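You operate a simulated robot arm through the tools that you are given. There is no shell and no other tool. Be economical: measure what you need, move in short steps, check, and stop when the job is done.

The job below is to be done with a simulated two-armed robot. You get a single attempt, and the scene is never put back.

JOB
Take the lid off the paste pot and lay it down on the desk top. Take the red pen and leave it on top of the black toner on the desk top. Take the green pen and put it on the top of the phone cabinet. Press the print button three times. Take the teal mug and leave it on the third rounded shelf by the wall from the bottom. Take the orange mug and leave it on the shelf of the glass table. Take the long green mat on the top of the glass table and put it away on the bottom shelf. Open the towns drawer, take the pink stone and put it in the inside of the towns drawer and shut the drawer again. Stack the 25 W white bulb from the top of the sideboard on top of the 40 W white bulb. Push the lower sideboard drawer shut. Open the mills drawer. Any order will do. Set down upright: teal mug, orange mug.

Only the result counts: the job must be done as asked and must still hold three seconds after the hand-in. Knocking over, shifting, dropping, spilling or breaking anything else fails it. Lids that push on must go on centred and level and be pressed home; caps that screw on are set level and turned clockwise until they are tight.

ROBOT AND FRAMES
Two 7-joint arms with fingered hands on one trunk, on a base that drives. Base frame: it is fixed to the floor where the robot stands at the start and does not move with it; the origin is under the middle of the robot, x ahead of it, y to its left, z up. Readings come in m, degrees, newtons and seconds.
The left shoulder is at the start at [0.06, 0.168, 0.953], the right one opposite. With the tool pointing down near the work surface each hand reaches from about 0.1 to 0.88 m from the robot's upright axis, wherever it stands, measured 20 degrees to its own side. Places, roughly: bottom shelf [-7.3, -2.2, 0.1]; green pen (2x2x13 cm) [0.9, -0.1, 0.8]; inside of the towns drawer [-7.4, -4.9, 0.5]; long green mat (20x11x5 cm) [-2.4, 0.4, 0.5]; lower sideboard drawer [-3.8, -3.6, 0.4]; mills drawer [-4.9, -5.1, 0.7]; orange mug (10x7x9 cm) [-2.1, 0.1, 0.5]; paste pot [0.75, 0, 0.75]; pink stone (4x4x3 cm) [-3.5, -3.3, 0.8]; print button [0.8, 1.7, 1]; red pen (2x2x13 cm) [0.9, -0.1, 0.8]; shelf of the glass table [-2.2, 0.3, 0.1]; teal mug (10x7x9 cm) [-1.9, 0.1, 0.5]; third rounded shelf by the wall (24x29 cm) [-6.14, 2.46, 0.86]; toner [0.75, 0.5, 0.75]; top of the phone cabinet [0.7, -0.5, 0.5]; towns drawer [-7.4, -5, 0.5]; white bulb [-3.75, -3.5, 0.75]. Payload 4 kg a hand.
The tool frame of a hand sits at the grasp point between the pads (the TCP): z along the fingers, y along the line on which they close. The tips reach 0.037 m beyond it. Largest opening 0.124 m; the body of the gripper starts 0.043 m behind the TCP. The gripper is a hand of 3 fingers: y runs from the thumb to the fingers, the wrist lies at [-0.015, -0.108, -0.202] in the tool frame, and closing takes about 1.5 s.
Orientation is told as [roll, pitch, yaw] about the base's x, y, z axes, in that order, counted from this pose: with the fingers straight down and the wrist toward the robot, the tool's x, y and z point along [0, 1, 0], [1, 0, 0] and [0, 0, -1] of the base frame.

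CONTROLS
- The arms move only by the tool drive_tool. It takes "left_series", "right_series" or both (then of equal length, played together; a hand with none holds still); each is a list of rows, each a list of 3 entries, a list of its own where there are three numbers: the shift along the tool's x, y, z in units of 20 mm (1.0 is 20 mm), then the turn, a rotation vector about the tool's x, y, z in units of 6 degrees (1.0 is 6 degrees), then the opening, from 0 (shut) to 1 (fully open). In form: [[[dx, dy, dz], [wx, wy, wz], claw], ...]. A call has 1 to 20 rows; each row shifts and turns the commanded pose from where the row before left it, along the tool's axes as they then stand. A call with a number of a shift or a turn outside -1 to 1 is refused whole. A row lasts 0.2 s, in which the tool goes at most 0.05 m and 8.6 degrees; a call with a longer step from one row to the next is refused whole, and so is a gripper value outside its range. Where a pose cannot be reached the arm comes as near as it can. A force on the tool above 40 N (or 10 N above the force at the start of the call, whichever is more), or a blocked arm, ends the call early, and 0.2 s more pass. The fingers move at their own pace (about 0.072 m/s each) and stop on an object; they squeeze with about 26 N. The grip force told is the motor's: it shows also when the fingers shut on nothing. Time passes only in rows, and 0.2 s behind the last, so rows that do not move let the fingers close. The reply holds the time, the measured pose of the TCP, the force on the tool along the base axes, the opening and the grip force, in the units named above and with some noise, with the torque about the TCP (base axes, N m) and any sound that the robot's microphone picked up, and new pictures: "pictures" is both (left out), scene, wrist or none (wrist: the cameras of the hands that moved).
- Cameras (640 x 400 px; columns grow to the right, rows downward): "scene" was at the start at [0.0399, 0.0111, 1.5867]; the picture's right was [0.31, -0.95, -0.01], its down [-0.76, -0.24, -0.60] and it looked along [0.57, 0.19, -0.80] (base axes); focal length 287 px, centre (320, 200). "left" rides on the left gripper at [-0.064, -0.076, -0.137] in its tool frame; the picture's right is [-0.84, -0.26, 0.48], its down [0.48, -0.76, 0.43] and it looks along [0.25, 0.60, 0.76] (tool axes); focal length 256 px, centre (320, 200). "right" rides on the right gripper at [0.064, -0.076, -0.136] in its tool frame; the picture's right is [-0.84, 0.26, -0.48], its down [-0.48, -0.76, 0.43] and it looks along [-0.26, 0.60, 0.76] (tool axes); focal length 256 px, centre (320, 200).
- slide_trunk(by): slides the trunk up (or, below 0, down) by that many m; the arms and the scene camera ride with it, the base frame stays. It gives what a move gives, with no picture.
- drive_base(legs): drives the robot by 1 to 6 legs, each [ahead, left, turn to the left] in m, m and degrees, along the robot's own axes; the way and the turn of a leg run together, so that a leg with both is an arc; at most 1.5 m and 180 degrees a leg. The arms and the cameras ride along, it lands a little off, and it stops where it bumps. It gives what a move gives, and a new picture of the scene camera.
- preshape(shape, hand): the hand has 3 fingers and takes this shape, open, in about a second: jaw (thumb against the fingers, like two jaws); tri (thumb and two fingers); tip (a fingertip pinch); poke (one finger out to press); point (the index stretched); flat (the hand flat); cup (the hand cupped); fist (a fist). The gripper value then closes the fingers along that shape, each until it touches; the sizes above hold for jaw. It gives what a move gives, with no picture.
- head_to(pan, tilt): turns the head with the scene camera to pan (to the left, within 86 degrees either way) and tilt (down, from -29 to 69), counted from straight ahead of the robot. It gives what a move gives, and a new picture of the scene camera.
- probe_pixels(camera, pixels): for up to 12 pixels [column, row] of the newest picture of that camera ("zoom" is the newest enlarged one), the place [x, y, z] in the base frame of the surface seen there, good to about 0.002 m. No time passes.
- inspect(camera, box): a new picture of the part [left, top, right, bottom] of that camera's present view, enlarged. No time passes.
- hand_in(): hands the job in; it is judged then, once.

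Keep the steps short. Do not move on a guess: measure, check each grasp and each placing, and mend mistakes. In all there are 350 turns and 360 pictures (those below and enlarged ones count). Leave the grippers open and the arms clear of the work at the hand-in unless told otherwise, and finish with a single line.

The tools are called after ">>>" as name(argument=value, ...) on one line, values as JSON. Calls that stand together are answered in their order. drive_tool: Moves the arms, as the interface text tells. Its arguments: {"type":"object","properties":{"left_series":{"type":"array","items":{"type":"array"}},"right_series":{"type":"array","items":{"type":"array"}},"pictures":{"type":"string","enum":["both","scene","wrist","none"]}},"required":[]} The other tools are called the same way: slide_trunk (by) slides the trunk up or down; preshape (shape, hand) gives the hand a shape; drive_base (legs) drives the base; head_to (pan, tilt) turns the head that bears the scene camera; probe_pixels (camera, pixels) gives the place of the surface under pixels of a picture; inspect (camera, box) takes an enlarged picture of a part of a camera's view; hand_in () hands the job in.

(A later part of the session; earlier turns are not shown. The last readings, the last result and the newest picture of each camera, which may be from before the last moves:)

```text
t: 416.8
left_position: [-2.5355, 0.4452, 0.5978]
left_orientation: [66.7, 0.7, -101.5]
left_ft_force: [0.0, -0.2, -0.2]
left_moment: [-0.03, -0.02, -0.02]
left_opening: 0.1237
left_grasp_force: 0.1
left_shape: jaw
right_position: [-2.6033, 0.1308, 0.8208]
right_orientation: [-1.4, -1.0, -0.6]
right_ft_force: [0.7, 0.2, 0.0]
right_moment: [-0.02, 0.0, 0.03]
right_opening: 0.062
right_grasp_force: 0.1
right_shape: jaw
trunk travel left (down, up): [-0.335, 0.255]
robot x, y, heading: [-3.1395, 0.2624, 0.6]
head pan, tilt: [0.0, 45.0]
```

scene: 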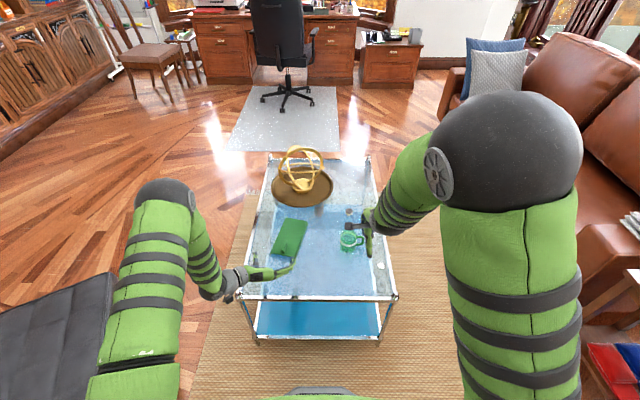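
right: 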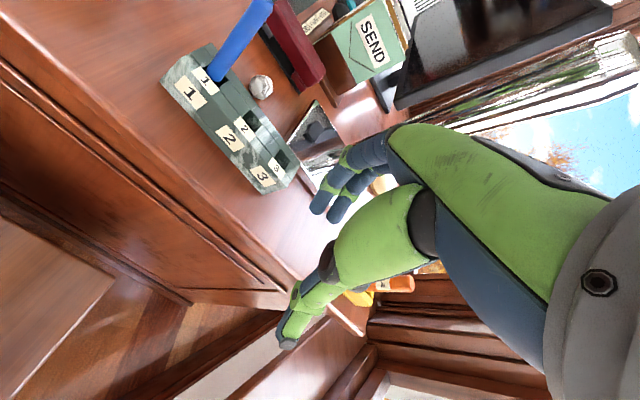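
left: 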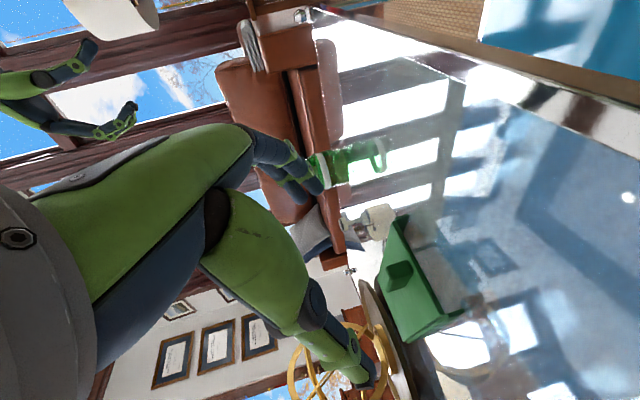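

>>> inspect(camera="left", box=[340, 190, 500, 360])

>>> probe_pixels(camera="zoom", pixels=[[250, 70], [285, 345], [400, 300], [215, 200], [250, 230], [300, 250], [340, 320], [200, 170], [350, 200]])

>>> inspect(camera="scene", box=[220, 200, 340, 300])

>>> probe_pixels(camera="zoom", pixels=[[320, 80], [465, 85], [260, 210], [400, 235], [345, 190], [350, 130]])

```text
2.35 times, centred on (420, 275) of left
```

zoom: 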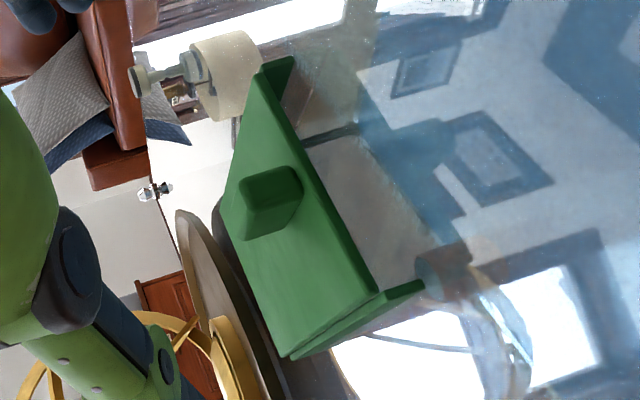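

```text
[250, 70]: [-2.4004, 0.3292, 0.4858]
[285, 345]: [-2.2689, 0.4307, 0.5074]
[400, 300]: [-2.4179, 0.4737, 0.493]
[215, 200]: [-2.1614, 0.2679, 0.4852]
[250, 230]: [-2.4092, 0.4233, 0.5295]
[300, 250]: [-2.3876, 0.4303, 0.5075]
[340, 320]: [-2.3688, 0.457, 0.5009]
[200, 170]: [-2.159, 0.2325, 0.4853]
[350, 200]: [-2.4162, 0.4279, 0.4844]
```

```text
4.00 times, centred on (280, 250) of scene
```

zoom: 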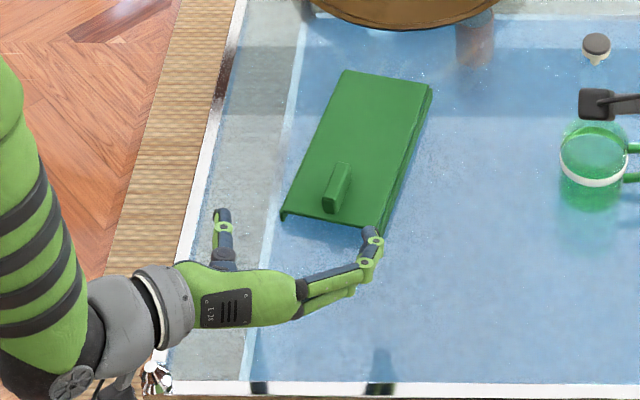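

```text
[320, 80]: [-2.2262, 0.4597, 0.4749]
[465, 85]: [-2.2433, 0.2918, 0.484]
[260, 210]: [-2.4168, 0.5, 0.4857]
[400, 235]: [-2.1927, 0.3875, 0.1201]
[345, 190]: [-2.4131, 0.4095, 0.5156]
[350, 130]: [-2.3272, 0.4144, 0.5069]
```

>>> probe_pixels(camera="zoom", pixels=[[349, 77], [426, 91], [288, 208], [378, 226], [330, 212], [346, 165], [290, 215], [340, 205], [405, 160], [318, 140]])

```text
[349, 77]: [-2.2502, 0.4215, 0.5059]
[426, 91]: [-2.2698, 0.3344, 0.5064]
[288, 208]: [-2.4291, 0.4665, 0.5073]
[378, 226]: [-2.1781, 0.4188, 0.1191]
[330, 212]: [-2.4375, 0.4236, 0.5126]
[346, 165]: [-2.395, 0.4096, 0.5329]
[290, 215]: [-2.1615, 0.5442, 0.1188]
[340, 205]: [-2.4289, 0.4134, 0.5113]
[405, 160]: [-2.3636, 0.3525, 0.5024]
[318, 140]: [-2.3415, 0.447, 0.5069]
```

>>> drive_tool(left_series=[[[-0.7, 0, 0.6], [-0.2, 0.12, 0.085], 1], [[-0.7, 0, 0.6], [-0.2, 0.13, 0.085], 1], [[-0.6, 0, 0.6], [0, 0, 0], 1], [[0, 0, 0], [0, 0, 0], 1]], pictures="none")

>>> inspect(camera="scene", box=[220, 200, 340, 300])

>>> inspect(camera="left", box=[220, 120, 480, 400])

```text
t: 417.8
left_position: [-2.5171, 0.4419, 0.5478]
left_orientation: [68.3, 0.6, -104.0]
left_ft_force: [0.9, -0.2, 0.5]
left_moment: [-0.02, -0.02, 0.02]
left_opening: 0.1239
left_grasp_force: 0.1
left_shape: jaw
right_position: [-2.602, 0.131, 0.8215]
right_orientation: [-1.5, -0.9, -0.6]
right_ft_force: [0.3, -0.1, -0.5]
right_moment: [0.03, 0.0, 0.0]
right_opening: 0.062
right_grasp_force: 0.1
right_shape: jaw
trunk travel left (down, up): [-0.335, 0.255]
robot x, y, heading: [-3.141, 0.2639, 0.4]
head pan, tilt: [0.0, 45.0]
```

```text
4.00 times, centred on (280, 250) of scene
```

zoom: 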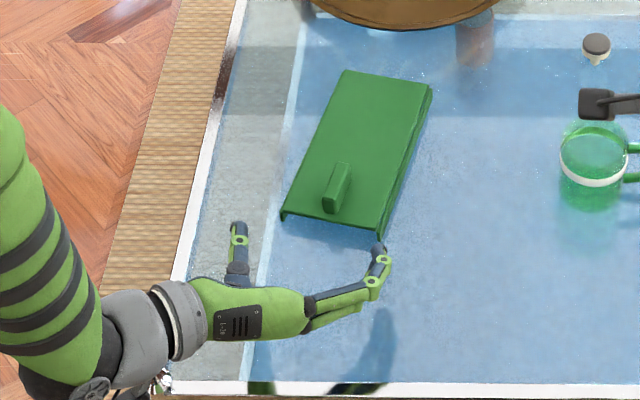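

```text
1.43 times, centred on (350, 260) of left
```

zoom: 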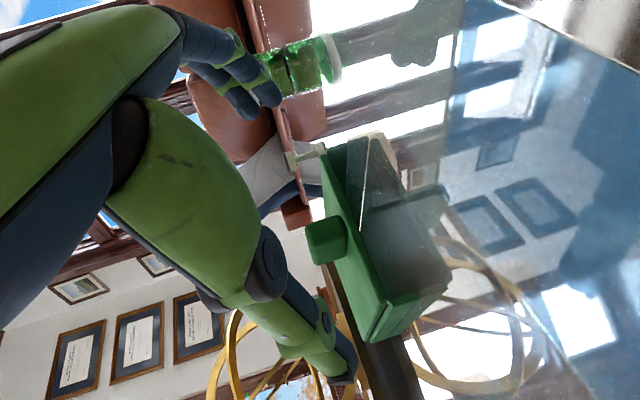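

>>> drive_tool(left_series=[[[0, 0, 0], [0, 0, 0], 1]], pictures="both")

>>> inspect(camera="scene", box=[220, 200, 340, 300])

>>> probe_pixels(camera="zoom", pixels=[[238, 230], [240, 245], [381, 254], [372, 275], [380, 262], [237, 270]])

```text
t: 418.2
left_position: [-2.5174, 0.442, 0.5469]
left_orientation: [68.2, 0.7, -104.0]
left_ft_force: [0.4, -0.6, 0.1]
left_moment: [0.02, -0.05, 0.0]
left_opening: 0.1238
left_grasp_force: 0.0
left_shape: jaw
right_position: [-2.6016, 0.1301, 0.8221]
right_orientation: [-1.4, -0.9, -0.6]
right_ft_force: [1.0, -0.1, 0.3]
right_moment: [0.0, -0.01, 0.0]
right_opening: 0.0625
right_grasp_force: 0.1
right_shape: jaw
trunk travel left (down, up): [-0.335, 0.255]
robot x, y, heading: [-3.1394, 0.2618, 0.2]
head pan, tilt: [0.0, 45.0]
```

scene: 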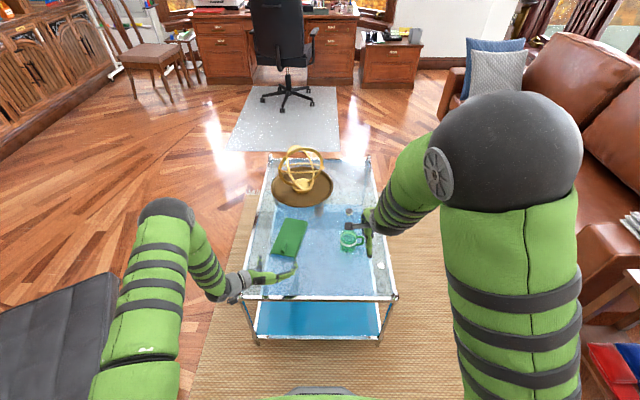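
left: 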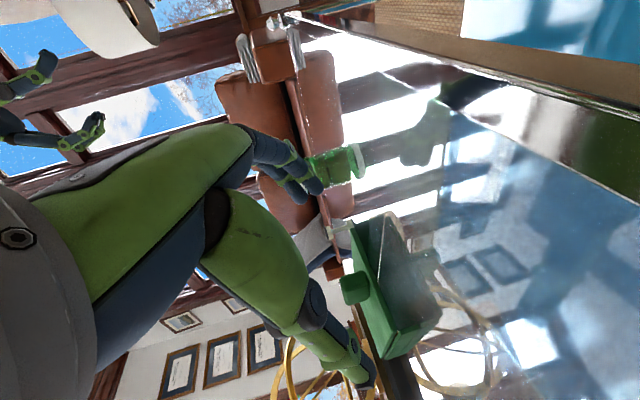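

```text
4.00 times, centred on (280, 250) of scene
```

zoom: 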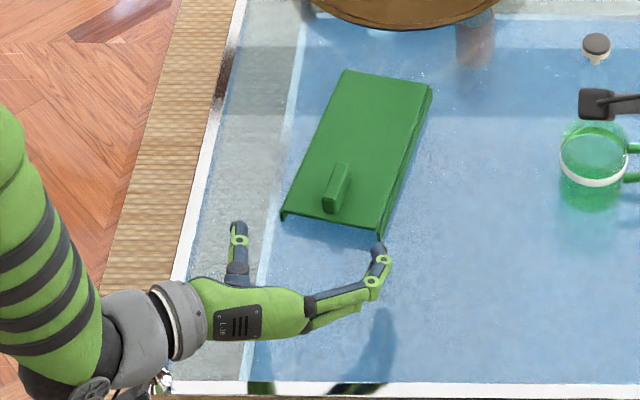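

```text
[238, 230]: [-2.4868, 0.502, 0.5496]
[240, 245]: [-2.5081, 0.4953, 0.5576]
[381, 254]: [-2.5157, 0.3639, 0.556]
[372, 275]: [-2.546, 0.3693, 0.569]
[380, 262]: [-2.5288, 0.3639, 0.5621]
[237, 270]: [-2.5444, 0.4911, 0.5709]
```

>>> drive_tool(left_series=[[[0, -0.25, 0.8], [0, 0, 0], 1], [[0, 0, 0.8], [0, 0, 0], 1], [[0, 0, 0.8], [0, 0, 0], 1], [[0, 0, 0.8], [0, 0, 0], 1], [[0, 0, 0], [0, 0, 0], 1]], pictures="none")

>>> inspect(camera="scene", box=[220, 200, 340, 300])

```text
t: 419.3
left_position: [-2.4465, 0.433, 0.504]
left_orientation: [66.8, 0.1, -103.8]
left_ft_force: [-0.5, -1.3, 8.8]
left_moment: [-0.69, 0.02, -0.16]
left_opening: 0.1242
left_grasp_force: 0.0
left_shape: jaw
right_position: [-2.5815, 0.1308, 0.8009]
right_orientation: [-1.4, 0.8, -0.7]
right_ft_force: [1.6, 0.7, -0.9]
right_moment: [-0.01, 0.11, 0.01]
right_opening: 0.0622
right_grasp_force: 0.0
right_shape: jaw
trunk travel left (down, up): [-0.335, 0.255]
robot x, y, heading: [-3.1389, 0.2647, 0.5]
head pan, tilt: [0.0, 45.0]
stopped in row 5 (left hand): the force on the tool passed its limit at 82 N (the readings are from after the stop); the commanded pose is now the measured one
```

```text
4.00 times, centred on (280, 250) of scene
```

zoom: 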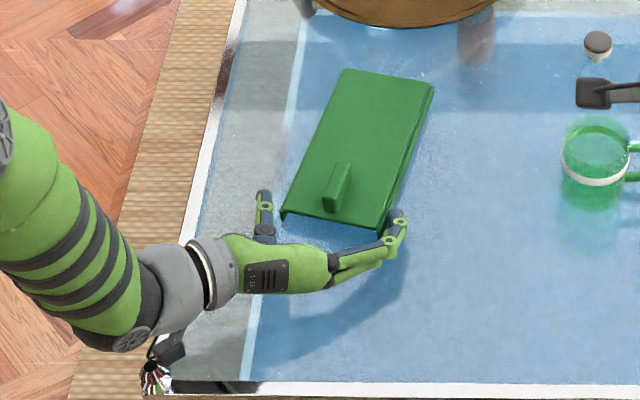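

The robot dipped slightly (rug edge), so the fingertips met the glass. I raise 7 mm, then continue forward level.

>>> drive_tool(left_series=[[[0.33, 0.15, -0.14], [0, 0, 0], 1], [[0.24, 0.05, 0.57], [0, 0, 0], 1], [[0, 0, 0], [0, 0, 0], 1]], pictures="none")

>>> drive_tool(left_series=[[[0.24, 0, 0.57], [0, 0, 0], 1], [[0.24, 0, 0.57], [0, 0, 0], 1], [[0, 0, 0], [0, 0, 0], 1]], pictures="none")

>>> inspect(camera="scene", box=[220, 200, 340, 300])

```text
t: 420.1
left_position: [-2.438, 0.429, 0.5155]
left_orientation: [66.9, 0.2, -103.7]
left_ft_force: [-0.4, 0.4, -0.2]
left_moment: [-0.02, -0.03, -0.01]
left_opening: 0.1239
left_grasp_force: 0.1
left_shape: jaw
right_position: [-2.5863, 0.131, 0.8071]
right_orientation: [-1.3, 0.4, -0.4]
right_ft_force: [-0.5, 0.3, -0.9]
right_moment: [0.02, 0.02, -0.01]
right_opening: 0.0619
right_grasp_force: 0.1
right_shape: jaw
trunk travel left (down, up): [-0.335, 0.255]
robot x, y, heading: [-3.1388, 0.2694, 0.8]
head pan, tilt: [0.0, 45.0]
```

```text
t: 420.9
left_position: [-2.4151, 0.4222, 0.5163]
left_orientation: [67.1, 0.4, -103.7]
left_ft_force: [0.1, 0.7, 0.2]
left_moment: [0.0, 0.0, -0.05]
left_opening: 0.1238
left_grasp_force: 0.3
left_shape: jaw
right_position: [-2.5866, 0.1307, 0.8066]
right_orientation: [-1.4, 0.4, -0.5]
right_ft_force: [0.6, -0.3, 0.4]
right_moment: [0.02, -0.03, 0.02]
right_opening: 0.062
right_grasp_force: 0.0
right_shape: jaw
trunk travel left (down, up): [-0.335, 0.255]
robot x, y, heading: [-3.1374, 0.2633, 0.3]
head pan, tilt: [0.0, 45.0]
```

```text
4.00 times, centred on (280, 250) of scene
```

zoom: 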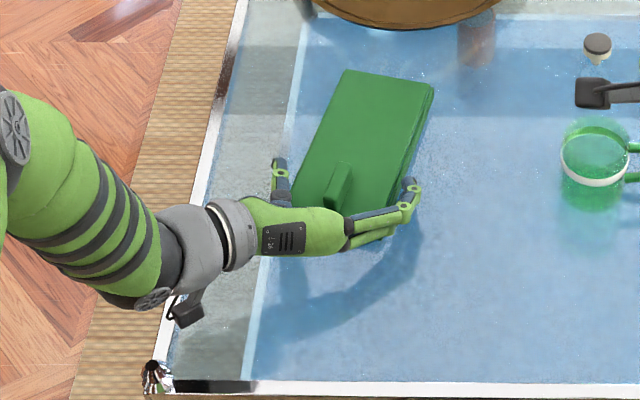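

>>> drive_tool(left_series=[[[-0.32, 0, 0.14], [0, 0, 0], 1], [[0, 0, 0], [0, 0, 0], 0.9], [[0, 0, 0], [0, 0, 0], 0.75], [[0, 0, 0], [0, 0, 0], 0.6], [[0, 0, 0], [0, 0, 0], 0.3], [[0, 0, 0], [0, 0, 0], 0], [[0, 0, 0], [0, 0, 0], 0]], pictures="none")

>>> inspect(camera="scene", box=[220, 200, 340, 300])

```text
t: 422.5
left_position: [-2.4126, 0.4214, 0.51]
left_orientation: [67.0, 0.4, -103.6]
left_ft_force: [-0.5, 4.1, 5.7]
left_moment: [-0.04, -0.03, 0.1]
left_opening: 0.1022
left_grasp_force: 26.0
left_shape: jaw
right_position: [-2.5865, 0.1313, 0.8058]
right_orientation: [-1.3, 0.5, -0.5]
right_ft_force: [-0.2, 0.1, -0.5]
right_moment: [-0.01, -0.01, 0.0]
right_opening: 0.0621
right_grasp_force: 0.1
right_shape: jaw
trunk travel left (down, up): [-0.335, 0.255]
robot x, y, heading: [-3.1421, 0.2631, 0.5]
head pan, tilt: [0.0, 45.0]
```

```text
4.00 times, centred on (280, 250) of scene
```

zoom: 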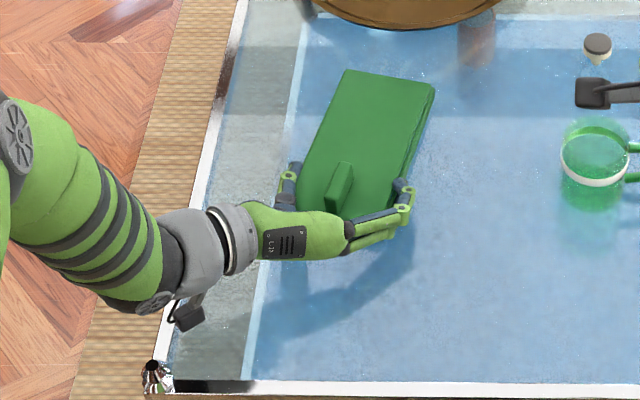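

Gripped at 0.102. I lift gently.

>>> drive_tool(left_series=[[[0.45, 0, -0.2], [0, 0, 0], 0], [[0.92, 0, -0.39], [0, 0, 0], 0], [[0.92, 0, -0.39], [0, 0, 0], 0], [[0.92, 0, -0.39], [0, 0, 0], 0], [[0.92, 0, -0.39], [0, 0, 0], 0], [[0.92, 0, -0.39], [0, 0, 0], 0]], pictures="scene")

>>> inspect(camera="scene", box=[220, 180, 340, 290])

```text
t: 423.9
left_position: [-2.4147, 0.4214, 0.6204]
left_orientation: [67.1, 0.4, -103.9]
left_ft_force: [0.5, 0.4, -1.5]
left_moment: [0.03, 0.06, 0.01]
left_opening: 0.1021
left_grasp_force: 26.3
left_shape: jaw
right_position: [-2.5856, 0.1318, 0.8071]
right_orientation: [-1.3, 0.5, -0.5]
right_ft_force: [-0.8, 0.2, 0.0]
right_moment: [0.01, 0.02, -0.02]
right_opening: 0.0621
right_grasp_force: 0.0
right_shape: jaw
trunk travel left (down, up): [-0.335, 0.255]
robot x, y, heading: [-3.1427, 0.2654, 0.6]
head pan, tilt: [0.0, 45.0]
```

scene: 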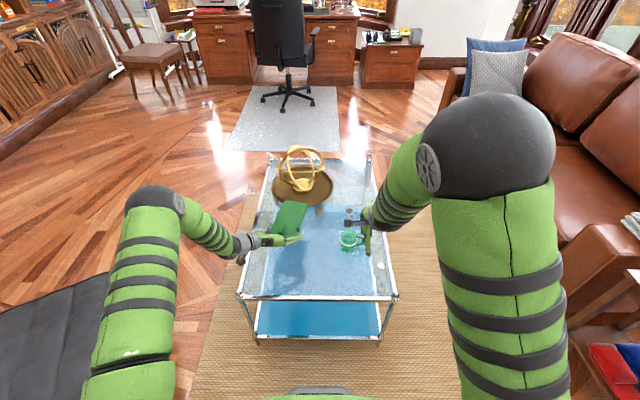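

```text
3.64 times, centred on (280, 235) of scene
```

zoom: 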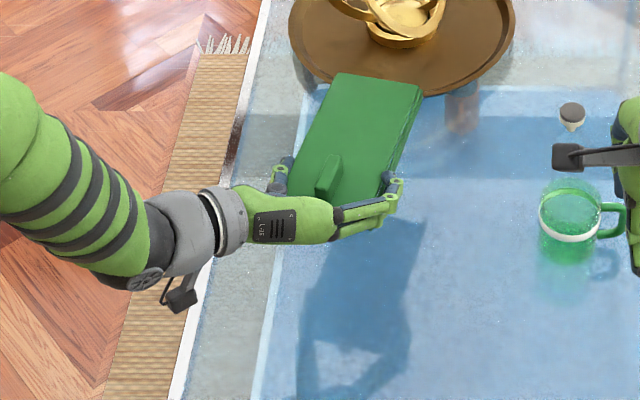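

Mat lifted level. Raise trunk, back away and look toward the bottom shelf area.

>>> slide_trunk(by=0.2)

>>> drive_base(legs=[[-1.1, 0, 0], [0, 0, -130]])

```text
t: 426.1
left_position: [-2.414, 0.4219, 0.8194]
left_orientation: [67.0, 0.3, -103.7]
left_ft_force: [0.2, -1.1, -1.2]
left_moment: [0.04, 0.06, -0.04]
left_opening: 0.102
left_grasp_force: 26.4
left_shape: jaw
right_position: [-2.5866, 0.1312, 1.0073]
right_orientation: [-1.4, 0.5, -0.6]
right_ft_force: [-0.2, 0.7, -0.7]
right_moment: [0.02, 0.01, -0.03]
right_opening: 0.062
right_grasp_force: 0.0
right_shape: jaw
trunk travel left (down, up): [-0.535, 0.055]
robot x, y, heading: [-3.1376, 0.2633, 0.7]
head pan, tilt: [0.0, 45.0]
```

```text
t: 437.1
left_position: [-4.5913, -0.4035, 0.8171]
left_orientation: [66.8, 0.3, 125.9]
left_ft_force: [0.0, -0.2, -1.6]
left_moment: [0.05, -0.07, -0.01]
left_opening: 0.1021
left_grasp_force: 25.6
left_shape: jaw
right_position: [-4.702, -0.0837, 1.0048]
right_orientation: [-1.5, 0.6, -130.9]
right_ft_force: [-0.4, 0.0, 0.3]
right_moment: [0.01, -0.01, -0.01]
right_opening: 0.0621
right_grasp_force: 0.0
right_shape: jaw
trunk travel left (down, up): [-0.535, 0.055]
robot x, y, heading: [-4.24, 0.2549, -129.9]
head pan, tilt: [0.0, 45.0]
```

scene: 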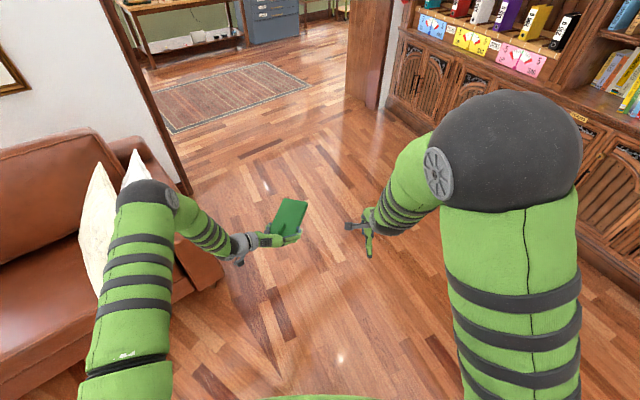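

>>> head_to(pan=0, tilt=18)

>>> probe_pixels(camera="scene", pixels=[[160, 240], [345, 200], [380, 210], [190, 290], [270, 170], [250, 120], [420, 290], [230, 350], [140, 170], [320, 230], [300, 100], [200, 150]])

```text
t: 438.0
left_position: [-4.5915, -0.4022, 0.8164]
left_orientation: [66.9, 0.3, 125.8]
left_ft_force: [-0.1, 1.2, -1.6]
left_moment: [0.07, -0.07, 0.02]
left_opening: 0.102
left_grasp_force: 25.7
left_shape: jaw
right_position: [-4.7013, -0.0833, 1.0053]
right_orientation: [-1.5, 0.5, -130.9]
right_ft_force: [-0.1, 0.6, -0.3]
right_moment: [0.0, -0.04, 0.01]
right_opening: 0.0619
right_grasp_force: 0.1
right_shape: jaw
trunk travel left (down, up): [-0.535, 0.055]
robot x, y, heading: [-4.2409, 0.2571, -129.6]
head pan, tilt: [0.0, 18.0]
```

scene: 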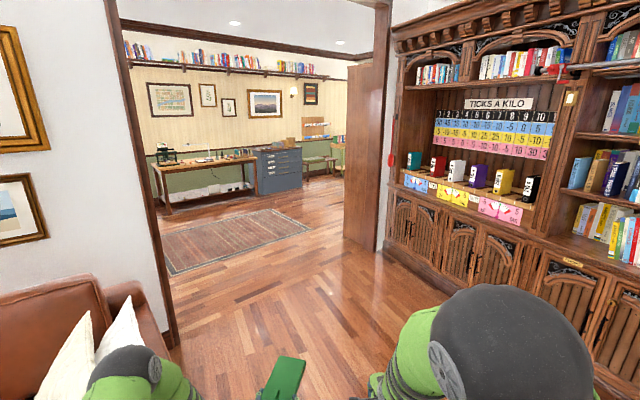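

```text
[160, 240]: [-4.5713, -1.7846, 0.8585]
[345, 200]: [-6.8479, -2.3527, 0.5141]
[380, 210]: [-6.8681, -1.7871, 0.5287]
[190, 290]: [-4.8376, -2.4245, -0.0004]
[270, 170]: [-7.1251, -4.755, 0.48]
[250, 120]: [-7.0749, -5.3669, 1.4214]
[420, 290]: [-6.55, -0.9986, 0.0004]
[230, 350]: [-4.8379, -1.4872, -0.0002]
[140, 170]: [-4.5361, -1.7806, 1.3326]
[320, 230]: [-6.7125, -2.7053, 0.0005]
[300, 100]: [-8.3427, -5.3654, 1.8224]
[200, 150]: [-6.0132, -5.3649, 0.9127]
```

>>> drive_base(legs=[[1.3, 0, 0], [1.2, 0, 0]])

>>> head_to(pan=-30, tilt=35)

```text
t: 450.2
left_position: [-6.1921, -2.3225, 0.8176]
left_orientation: [66.9, 0.4, 125.6]
left_ft_force: [-0.2, -0.9, -1.4]
left_moment: [0.05, -0.08, -0.02]
left_opening: 0.1019
left_grasp_force: 26.2
left_shape: jaw
right_position: [-6.3019, -2.0034, 1.0048]
right_orientation: [-1.4, 0.4, -131.0]
right_ft_force: [0.0, -0.6, -0.1]
right_moment: [-0.01, 0.03, -0.02]
right_opening: 0.062
right_grasp_force: 0.0
right_shape: jaw
trunk travel left (down, up): [-0.535, 0.055]
robot x, y, heading: [-5.8371, -1.6656, -129.9]
head pan, tilt: [0.0, 18.0]
```

scene: 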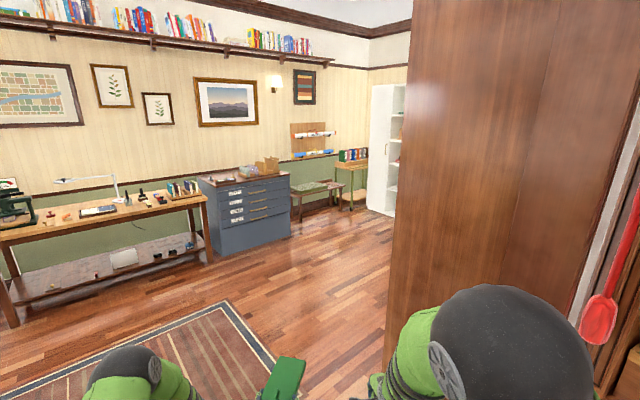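

```text
t: 451.2
left_position: [-6.1917, -2.3215, 0.8176]
left_orientation: [66.9, 0.3, 125.7]
left_ft_force: [-0.2, -0.8, -0.6]
left_moment: [0.03, -0.07, 0.03]
left_opening: 0.1019
left_grasp_force: 26.0
left_shape: jaw
right_position: [-6.301, -2.0033, 1.0058]
right_orientation: [-1.5, 0.5, -131.1]
right_ft_force: [-0.3, 0.2, -1.1]
right_moment: [-0.01, -0.02, 0.02]
right_opening: 0.0621
right_grasp_force: 0.0
right_shape: jaw
trunk travel left (down, up): [-0.535, 0.055]
robot x, y, heading: [-5.8411, -1.6643, -130.2]
head pan, tilt: [-30.0, 35.0]
```

scene: 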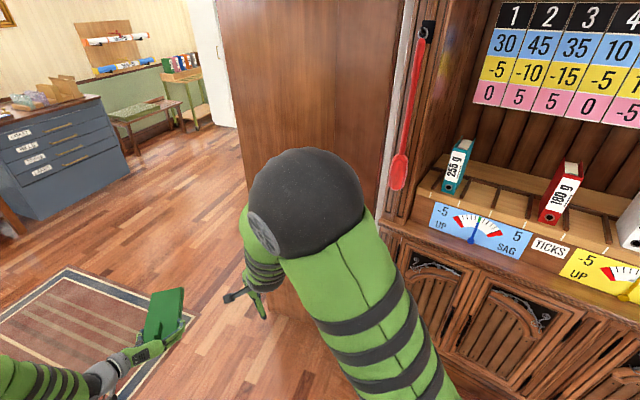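

The shelf lies behind the open door. I drive further into the room to about (-6.3,-3.0) and look toward it.

>>> drive_base(legs=[[0.7, 0.27, 0], [0.62, 0.24, 0], [0, 0, -60]])

>>> head_to(pan=-35, tilt=25)

```text
t: 461.1
left_position: [-7.0457, -3.023, 0.8167]
left_orientation: [66.9, 0.3, 65.7]
left_ft_force: [0.0, 0.4, -1.4]
left_moment: [-0.02, -0.08, 0.0]
left_opening: 0.102
left_grasp_force: 26.3
left_shape: jaw
right_position: [-6.8239, -2.7697, 1.0045]
right_orientation: [-1.5, 0.5, 168.9]
right_ft_force: [-0.1, -1.0, 0.3]
right_moment: [0.0, 0.01, 0.01]
right_opening: 0.0618
right_grasp_force: 0.1
right_shape: jaw
trunk travel left (down, up): [-0.535, 0.055]
robot x, y, heading: [-6.3004, -3.0029, 170.0]
head pan, tilt: [-30.0, 35.0]
```

scene: 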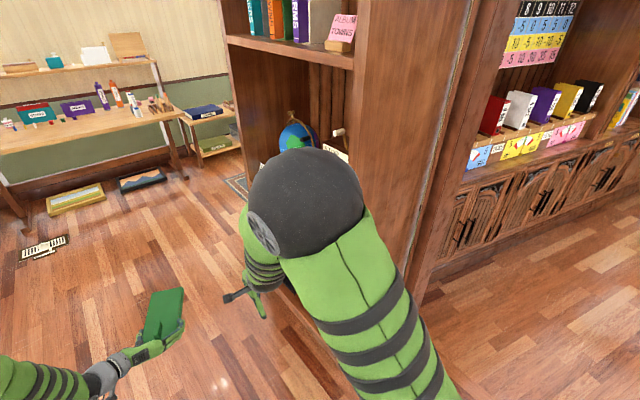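

```text
t: 461.9
left_position: [-7.0451, -3.0235, 0.8168]
left_orientation: [67.0, 0.3, 65.7]
left_ft_force: [1.3, -0.9, -1.0]
left_moment: [-0.05, -0.07, 0.01]
left_opening: 0.1017
left_grasp_force: 26.6
left_shape: jaw
right_position: [-6.8241, -2.7697, 1.005]
right_orientation: [-1.5, 0.6, 169.0]
right_ft_force: [-0.1, 0.8, -0.1]
right_moment: [0.01, -0.03, 0.01]
right_opening: 0.0619
right_grasp_force: 0.0
right_shape: jaw
trunk travel left (down, up): [-0.535, 0.055]
robot x, y, heading: [-6.3019, -3.0016, 170.1]
head pan, tilt: [-35.0, 25.0]
```

scene: 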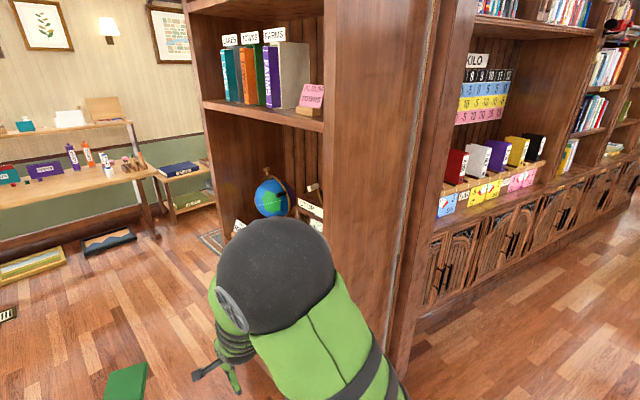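

>>> probe_pixels(camera="scene", pixels=[[30, 265], [108, 245], [8, 315], [150, 225], [175, 210], [210, 240], [205, 105], [330, 110], [268, 205], [100, 300], [60, 370]])

```text
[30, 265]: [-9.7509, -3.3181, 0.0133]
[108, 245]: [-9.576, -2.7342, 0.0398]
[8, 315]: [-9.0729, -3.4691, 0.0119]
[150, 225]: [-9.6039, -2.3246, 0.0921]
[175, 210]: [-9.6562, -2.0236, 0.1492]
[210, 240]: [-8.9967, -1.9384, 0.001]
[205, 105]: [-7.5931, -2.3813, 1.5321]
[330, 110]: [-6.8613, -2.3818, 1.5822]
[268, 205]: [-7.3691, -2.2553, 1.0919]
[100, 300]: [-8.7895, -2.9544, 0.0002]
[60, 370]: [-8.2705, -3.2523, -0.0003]
```

Bookcase front is y≈−2.38, x −7.6…−6.86. I go to (-6.92,-3.3) with heading 104° so the mat points straight in.

>>> drive_base(legs=[[0.56, 0.4, 0], [0, 0, -66]])

>>> slide_trunk(by=-0.5)

>>> head_to(pan=5, tilt=35)

```text
t: 468.5
left_position: [-7.2448, -2.6331, 0.8164]
left_orientation: [66.9, 0.3, 0.2]
left_ft_force: [0.3, -0.1, -1.3]
left_moment: [-0.08, 0.01, 0.0]
left_opening: 0.102
left_grasp_force: 26.2
left_shape: jaw
right_position: [-6.9205, -2.7307, 1.0044]
right_orientation: [-1.5, 0.4, 103.3]
right_ft_force: [-0.3, -0.7, -0.1]
right_moment: [0.01, 0.0, -0.02]
right_opening: 0.0622
right_grasp_force: 0.0
right_shape: jaw
trunk travel left (down, up): [-0.535, 0.055]
robot x, y, heading: [-6.9157, -3.302, 104.3]
head pan, tilt: [-35.0, 25.0]
```

scene: 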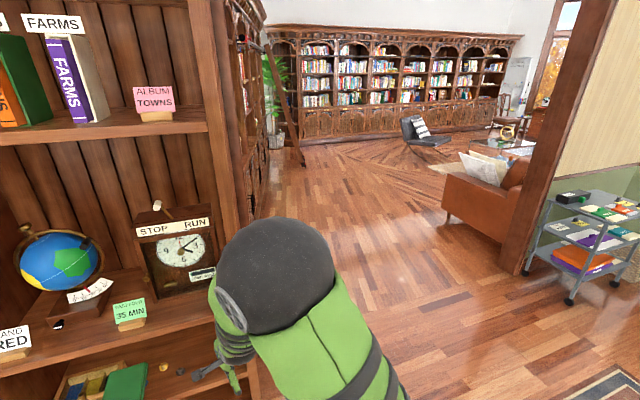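

```text
refused: -0.5 is not a number from -0.4 to 0.4
```

```text
t: 469.6
left_position: [-7.2444, -2.6344, 0.8167]
left_orientation: [66.9, 0.3, 0.1]
left_ft_force: [0.8, 1.2, -1.2]
left_moment: [-0.06, 0.02, -0.05]
left_opening: 0.102
left_grasp_force: 26.3
left_shape: jaw
right_position: [-6.922, -2.7311, 1.0056]
right_orientation: [-1.5, 0.6, 103.5]
right_ft_force: [0.1, -1.1, -1.5]
right_moment: [0.0, 0.01, 0.01]
right_opening: 0.0618
right_grasp_force: 0.1
right_shape: jaw
trunk travel left (down, up): [-0.535, 0.055]
robot x, y, heading: [-6.9171, -3.3039, 104.7]
head pan, tilt: [5.0, 35.0]
```

scene: 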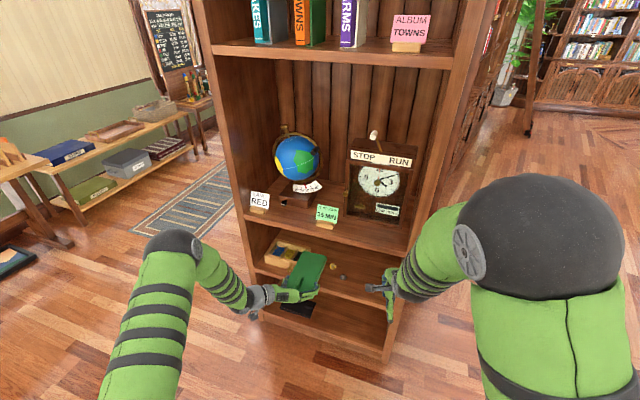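

>>> slide_trunk(by=-0.4)

>>> head_to(pan=12, tilt=35)

>>> inspect(camera="scene", box=[200, 120, 460, 330])

```text
t: 473.4
left_position: [-7.2438, -2.6345, 0.4168]
left_orientation: [66.8, 0.3, 0.2]
left_ft_force: [-0.9, 0.1, -2.7]
left_moment: [-0.06, -0.01, -0.02]
left_opening: 0.102
left_grasp_force: 25.5
left_shape: jaw
right_position: [-6.9221, -2.7319, 0.6044]
right_orientation: [-1.5, 0.5, 103.4]
right_ft_force: [0.3, -0.6, 0.0]
right_moment: [0.0, 0.0, -0.01]
right_opening: 0.0619
right_grasp_force: 0.0
right_shape: jaw
trunk travel left (down, up): [-0.135, 0.455]
robot x, y, heading: [-6.9176, -3.3028, 104.6]
head pan, tilt: [5.0, 35.0]
```

```text
t: 474.1
left_position: [-7.2448, -2.6342, 0.4174]
left_orientation: [66.9, 0.3, 0.2]
left_ft_force: [0.4, 1.4, -1.1]
left_moment: [-0.06, 0.02, 0.01]
left_opening: 0.1018
left_grasp_force: 26.2
left_shape: jaw
right_position: [-6.9221, -2.7323, 0.605]
right_orientation: [-1.5, 0.5, 103.3]
right_ft_force: [0.3, -0.2, -0.4]
right_moment: [0.02, -0.01, 0.0]
right_opening: 0.0621
right_grasp_force: 0.1
right_shape: jaw
trunk travel left (down, up): [-0.135, 0.455]
robot x, y, heading: [-6.9162, -3.3008, 104.5]
head pan, tilt: [12.0, 35.0]
```

scene: 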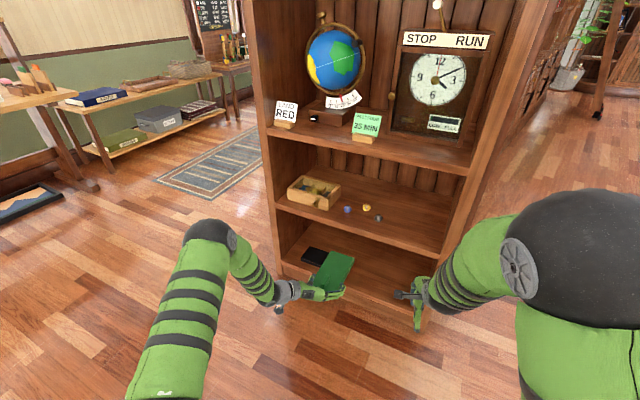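

```text
1.90 times, centred on (330, 225) of scene
```

zoom: 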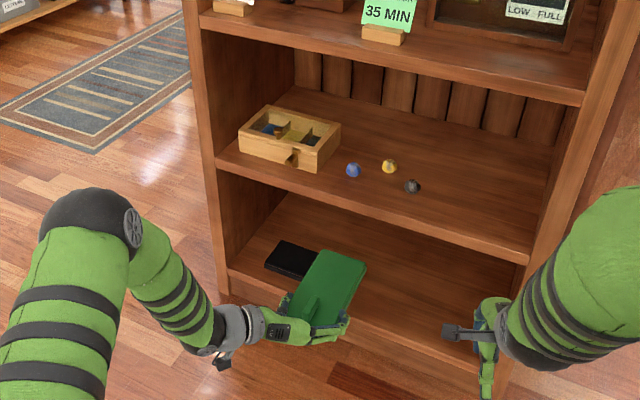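

>>> probe_pixels(camera="zoom", pixels=[[440, 280], [400, 250], [295, 258], [270, 255], [315, 270], [228, 275], [500, 320], [370, 200], [350, 212], [450, 290], [530, 250]])

```text
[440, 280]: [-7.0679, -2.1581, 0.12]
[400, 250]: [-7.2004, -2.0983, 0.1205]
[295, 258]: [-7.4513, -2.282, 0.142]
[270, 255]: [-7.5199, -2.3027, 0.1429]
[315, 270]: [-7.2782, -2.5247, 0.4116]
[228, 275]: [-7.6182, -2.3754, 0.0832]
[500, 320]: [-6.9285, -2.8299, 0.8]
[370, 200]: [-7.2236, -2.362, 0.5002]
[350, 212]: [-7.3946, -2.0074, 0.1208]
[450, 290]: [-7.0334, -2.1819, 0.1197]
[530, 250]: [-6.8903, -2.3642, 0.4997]
```

Bottom shelf z=0.12 (front y −2.375), free at x −7.33…−6.9; next shelf at 0.50. I shift right, lower to ~0.19 and raise the right hand out of the way.

>>> drive_tool(left_series=[[[-0.87, 0.5, 0.37], [0, 0, 0], 0], [[-0.87, 0.5, 0.37], [0, 0, 0], 0], [[-0.87, 0.5, 0.37], [0, 0, 0], 0], [[-0.87, 0.5, 0.37], [0, 0, 0], 0], [[-0.87, 0.5, 0.37], [0, 0, 0], 0], [[-0.87, 0.5, 0.37], [0, 0, 0], 0], [[-0.87, 0.5, 0.37], [0, 0, 0], 0], [[-0.87, 0.5, 0.37], [0, 0, 0], 0], [[-0.87, 0.5, 0.37], [0, 0, 0], 0], [[-0.87, 0.5, 0.37], [0, 0, 0], 0], [[-0.87, 0.5, 0.37], [0, 0, 0], 0], [[-0.87, 0.5, 0.37], [0, 0, 0], 0]], right_series=[[[-0.3, -0.3, -1], [0, 0, 0], 0.5], [[-0.3, -0.3, -1], [0, 0, 0], 0.5], [[-0.3, -0.3, -1], [0, 0, 0], 0.5], [[-0.3, -0.3, -1], [0, 0, 0], 0.5], [[-0.3, -0.3, -1], [0, 0, 0], 0.5], [[-0.3, -0.3, -1], [0, 0, 0], 0.5], [[-0.3, 0, -1], [0, 0, 0], 0.5], [[-0.3, 0, -1], [0, 0, 0], 0.5], [[-0.3, 0, -1], [0, 0, 0], 0.5], [[-0.3, 0, -1], [0, 0, 0], 0.5], [[-0.3, 0, -1], [0, 0, 0], 0.5], [[-0.3, 0, -1], [0, 0, 0], 0.5]], pictures="scene")

```text
t: 476.7
left_position: [-7.1252, -2.6338, 0.1897]
left_orientation: [67.0, 0.2, 0.1]
left_ft_force: [0.0, -0.1, -1.8]
left_moment: [-0.07, -0.01, -0.01]
left_opening: 0.1016
left_grasp_force: 25.7
left_shape: jaw
right_position: [-6.8503, -2.7493, 0.8473]
right_orientation: [-1.5, 0.5, 103.4]
right_ft_force: [-0.5, 1.3, -0.4]
right_moment: [0.0, -0.01, 0.0]
right_opening: 0.0624
right_grasp_force: 0.0
right_shape: jaw
trunk travel left (down, up): [-0.135, 0.455]
robot x, y, heading: [-6.9188, -3.3019, 104.7]
head pan, tilt: [12.0, 35.0]
```

scene: 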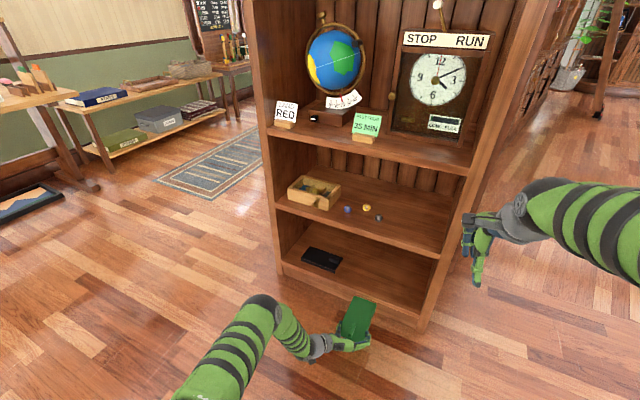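

>>> drive_base(legs=[[0.2, -0.05, 0]])

>>> inspect(camera="scene", box=[230, 180, 470, 380])

```text
t: 478.3
left_position: [-7.125, -2.4279, 0.189]
left_orientation: [66.9, 0.3, 0.0]
left_ft_force: [0.3, -0.5, -1.5]
left_moment: [-0.08, 0.0, -0.03]
left_opening: 0.1021
left_grasp_force: 26.0
left_shape: jaw
right_position: [-6.8504, -2.5439, 0.8468]
right_orientation: [-1.4, 0.4, 103.3]
right_ft_force: [0.4, 0.3, 0.7]
right_moment: [0.0, 0.0, 0.01]
right_opening: 0.062
right_grasp_force: 0.0
right_shape: jaw
trunk travel left (down, up): [-0.135, 0.455]
robot x, y, heading: [-6.9167, -3.0969, 104.6]
head pan, tilt: [12.0, 35.0]
```

scene: 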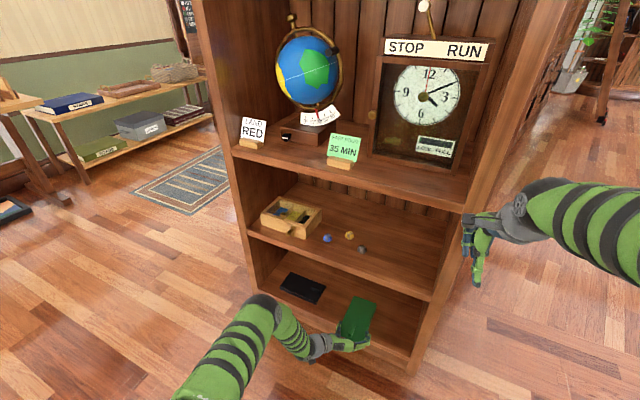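

```text
2.00 times, centred on (350, 280) of scene
```

zoom: 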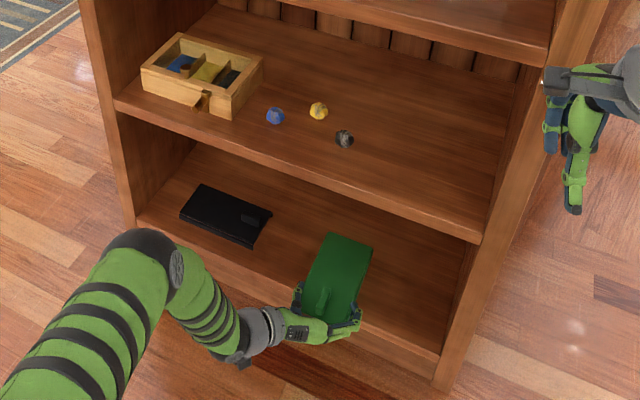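

>>> drive_tool(left_series=[[[0.392, 0, 0.92], [0, 0, 0], 0], [[0.392, 0, 0.92], [0, 0, 0], 0], [[0.392, 0, 0.92], [0, 0, 0], 0], [[0.392, 0, 0.92], [0, 0, 0], 0], [[0.392, 0, 0.92], [0, 0, 0], 0], [[0.392, 0, 0.92], [0, 0, 0], 0], [[-0.92, 0, 0.392], [0, 0, 0], 0], [[0, 0, 0], [0, 0, 0], 0]], pictures="none")

>>> drive_tool(left_series=[[[-0.3, 0, 0.13], [0, 0, 0], 0], [[-0.2, 0, 0.09], [0, 0, 0], 0], [[0, 0, 0], [0, 0, 0], 0]], pictures="none")

>>> inspect(camera="scene", box=[230, 180, 470, 380])

```text
t: 480.1
left_position: [-7.1305, -2.3425, 0.1762]
left_orientation: [66.9, 0.4, 0.0]
left_ft_force: [-0.4, 0.1, -0.9]
left_moment: [-0.08, 0.04, 0.0]
left_opening: 0.1022
left_grasp_force: 25.8
left_shape: jaw
left hand out of reach, approached as far as the arm can: row 6, 7
right_position: [-6.8501, -2.544, 0.8463]
right_orientation: [-1.5, 0.5, 103.3]
right_ft_force: [0.0, -0.8, -0.1]
right_moment: [0.03, -0.02, 0.02]
right_opening: 0.0619
right_grasp_force: 0.0
right_shape: jaw
trunk travel left (down, up): [-0.135, 0.455]
robot x, y, heading: [-6.9205, -3.0989, 104.6]
head pan, tilt: [12.0, 35.0]
```

```text
t: 480.9
left_position: [-7.1306, -2.3427, 0.1744]
left_orientation: [66.9, 0.3, 0.0]
left_ft_force: [-0.2, -0.1, -1.0]
left_moment: [-0.09, 0.02, 0.0]
left_opening: 0.1021
left_grasp_force: 26.2
left_shape: jaw
left hand out of reach, approached as far as the arm can: row 1, 2
right_position: [-6.8501, -2.5437, 0.8478]
right_orientation: [-1.6, 0.3, 103.3]
right_ft_force: [-0.5, -0.3, 0.2]
right_moment: [0.01, 0.0, -0.02]
right_opening: 0.0619
right_grasp_force: 0.0
right_shape: jaw
trunk travel left (down, up): [-0.135, 0.455]
robot x, y, heading: [-6.9194, -3.0926, 104.6]
head pan, tilt: [12.0, 35.0]
```

```text
2.00 times, centred on (350, 280) of scene
```

zoom: 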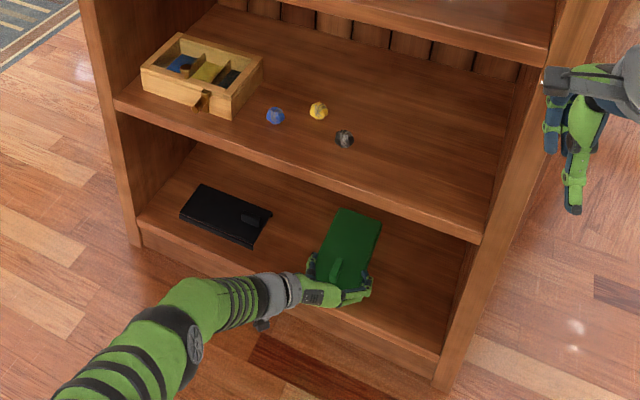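

>>> drive_tool(left_series=[[[-0.2, 0, -0.92], [0, 0, 0], 0], [[-0.2, 0, -0.92], [0, 0, 0], 0], [[-0.2, 0, -0.92], [0, 0, 0], 0], [[0, 0, 0], [0, 0, 0], 0]], pictures="none")

>>> drive_base(legs=[[0.1, -0.02, 0]])

```text
t: 481.9
left_position: [-7.1297, -2.3987, 0.1865]
left_orientation: [66.9, 0.3, 0.1]
left_ft_force: [-0.2, 0.6, -1.3]
left_moment: [-0.08, 0.01, -0.03]
left_opening: 0.1016
left_grasp_force: 25.9
left_shape: jaw
right_position: [-6.8508, -2.5431, 0.847]
right_orientation: [-1.5, 0.4, 103.2]
right_ft_force: [0.5, -0.2, 0.0]
right_moment: [-0.03, 0.01, 0.02]
right_opening: 0.0619
right_grasp_force: 0.1
right_shape: jaw
trunk travel left (down, up): [-0.135, 0.455]
robot x, y, heading: [-6.9192, -3.0957, 104.6]
head pan, tilt: [12.0, 35.0]
```

```text
t: 483.1
left_position: [-7.1346, -2.3042, 0.1873]
left_orientation: [66.9, 0.4, -0.1]
left_ft_force: [0.2, 0.4, -1.0]
left_moment: [-0.1, 0.01, -0.02]
left_opening: 0.102
left_grasp_force: 26.1
left_shape: jaw
right_position: [-6.8571, -2.4564, 0.8449]
right_orientation: [-1.6, 1.4, 103.5]
right_ft_force: [1.6, -20.8, 1.0]
right_moment: [0.32, 0.03, 0.1]
right_opening: 0.057
right_grasp_force: 0.0
right_shape: jaw
trunk travel left (down, up): [-0.135, 0.455]
robot x, y, heading: [-6.9241, -3.0082, 104.3]
head pan, tilt: [12.0, 35.0]
stopped in leg 1: the force on the tool passed its limit at 47 N (the readings are from after the stop); the commanded pose is now the measured one
```

scene: 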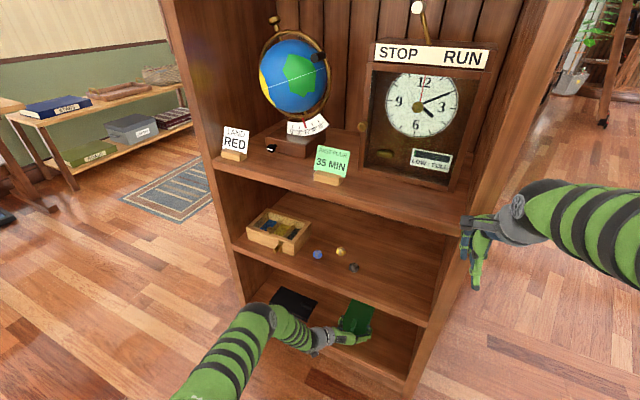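

The right hand pressed the bookcase frame; I retract it, and lower the mat.

>>> drive_tool(right_series=[[[0, -1, 0], [0, 0, 0], 0.5], [[0, -1, 0], [0, 0, 0], 0.5], [[0, -1, 0], [0, 0, 0], 0.5], [[0, -0.5, 0], [0, 0, 0], 0.5]], left_series=[[[0, 0, 0], [0, 0, 0], 0], [[0, 0, 0], [0, 0, 0], 0], [[-0.7, 0, 0.3], [0, 0, 0], 0], [[-0.5, 0, 0.21], [0, 0, 0], 0]], pictures="none")

>>> inspect(camera="scene", box=[230, 240, 430, 380])

```text
t: 484.1
left_position: [-7.1342, -2.3027, 0.1602]
left_orientation: [66.9, 0.3, 0.0]
left_ft_force: [0.2, 0.0, -2.2]
left_moment: [-0.08, 0.03, 0.02]
left_opening: 0.1019
left_grasp_force: 26.0
left_shape: jaw
right_position: [-6.8385, -2.5212, 0.8465]
right_orientation: [-1.5, 1.2, 103.4]
right_ft_force: [0.7, 0.6, -0.3]
right_moment: [-0.01, 0.01, 0.04]
right_opening: 0.0618
right_grasp_force: 0.0
right_shape: jaw
trunk travel left (down, up): [-0.135, 0.455]
robot x, y, heading: [-6.922, -3.0029, 104.5]
head pan, tilt: [12.0, 35.0]
```

```text
2.86 times, centred on (330, 310) of scene
```

zoom: 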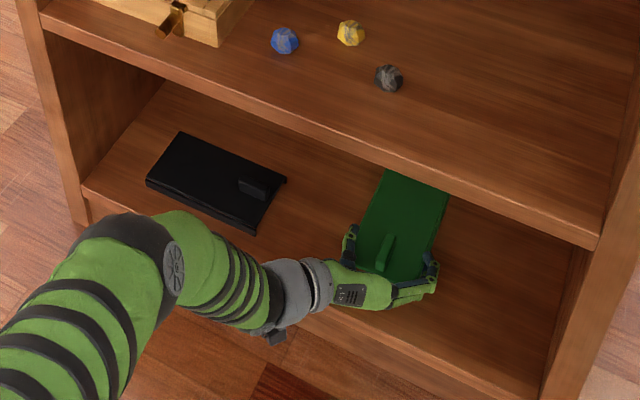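

>>> drive_tool(left_series=[[[-0.12, 0, 0.05], [0, 0, 0], 0], [[-0.1, 0, 0.04], [0, 0, 0], 0], [[0, 0, 0], [0, 0, 0], 0]], pictures="none")

>>> drive_tool(left_series=[[[-0.1, 0, 0.04], [0, 0, 0], 0], [[-0.08, 0, 0.04], [0, 0, 0], 0], [[0, 0, 0], [0, 0, 0], 0]], pictures="none")

```text
t: 484.9
left_position: [-7.1344, -2.3034, 0.1546]
left_orientation: [66.9, 0.2, -0.1]
left_ft_force: [0.6, -0.1, -0.8]
left_moment: [-0.08, 0.01, -0.01]
left_opening: 0.1018
left_grasp_force: 26.1
left_shape: jaw
right_position: [-6.8387, -2.5204, 0.8461]
right_orientation: [-1.5, 1.1, 103.4]
right_ft_force: [-0.3, 0.6, -1.7]
right_moment: [-0.04, 0.02, -0.01]
right_opening: 0.0622
right_grasp_force: 0.0
right_shape: jaw
trunk travel left (down, up): [-0.135, 0.455]
robot x, y, heading: [-6.9226, -3.0011, 104.2]
head pan, tilt: [12.0, 35.0]
```

```text
t: 485.7
left_position: [-7.134, -2.303, 0.1522]
left_orientation: [66.9, 0.3, 0.0]
left_ft_force: [-0.1, 0.7, -0.3]
left_moment: [-0.06, 0.0, 0.02]
left_opening: 0.1018
left_grasp_force: 25.7
left_shape: jaw
right_position: [-6.8393, -2.5207, 0.8465]
right_orientation: [-1.5, 1.1, 103.5]
right_ft_force: [0.2, -0.5, 1.4]
right_moment: [-0.01, 0.01, 0.02]
right_opening: 0.0619
right_grasp_force: 0.0
right_shape: jaw
trunk travel left (down, up): [-0.135, 0.455]
robot x, y, heading: [-6.9252, -3.0021, 104.6]
head pan, tilt: [12.0, 35.0]
```

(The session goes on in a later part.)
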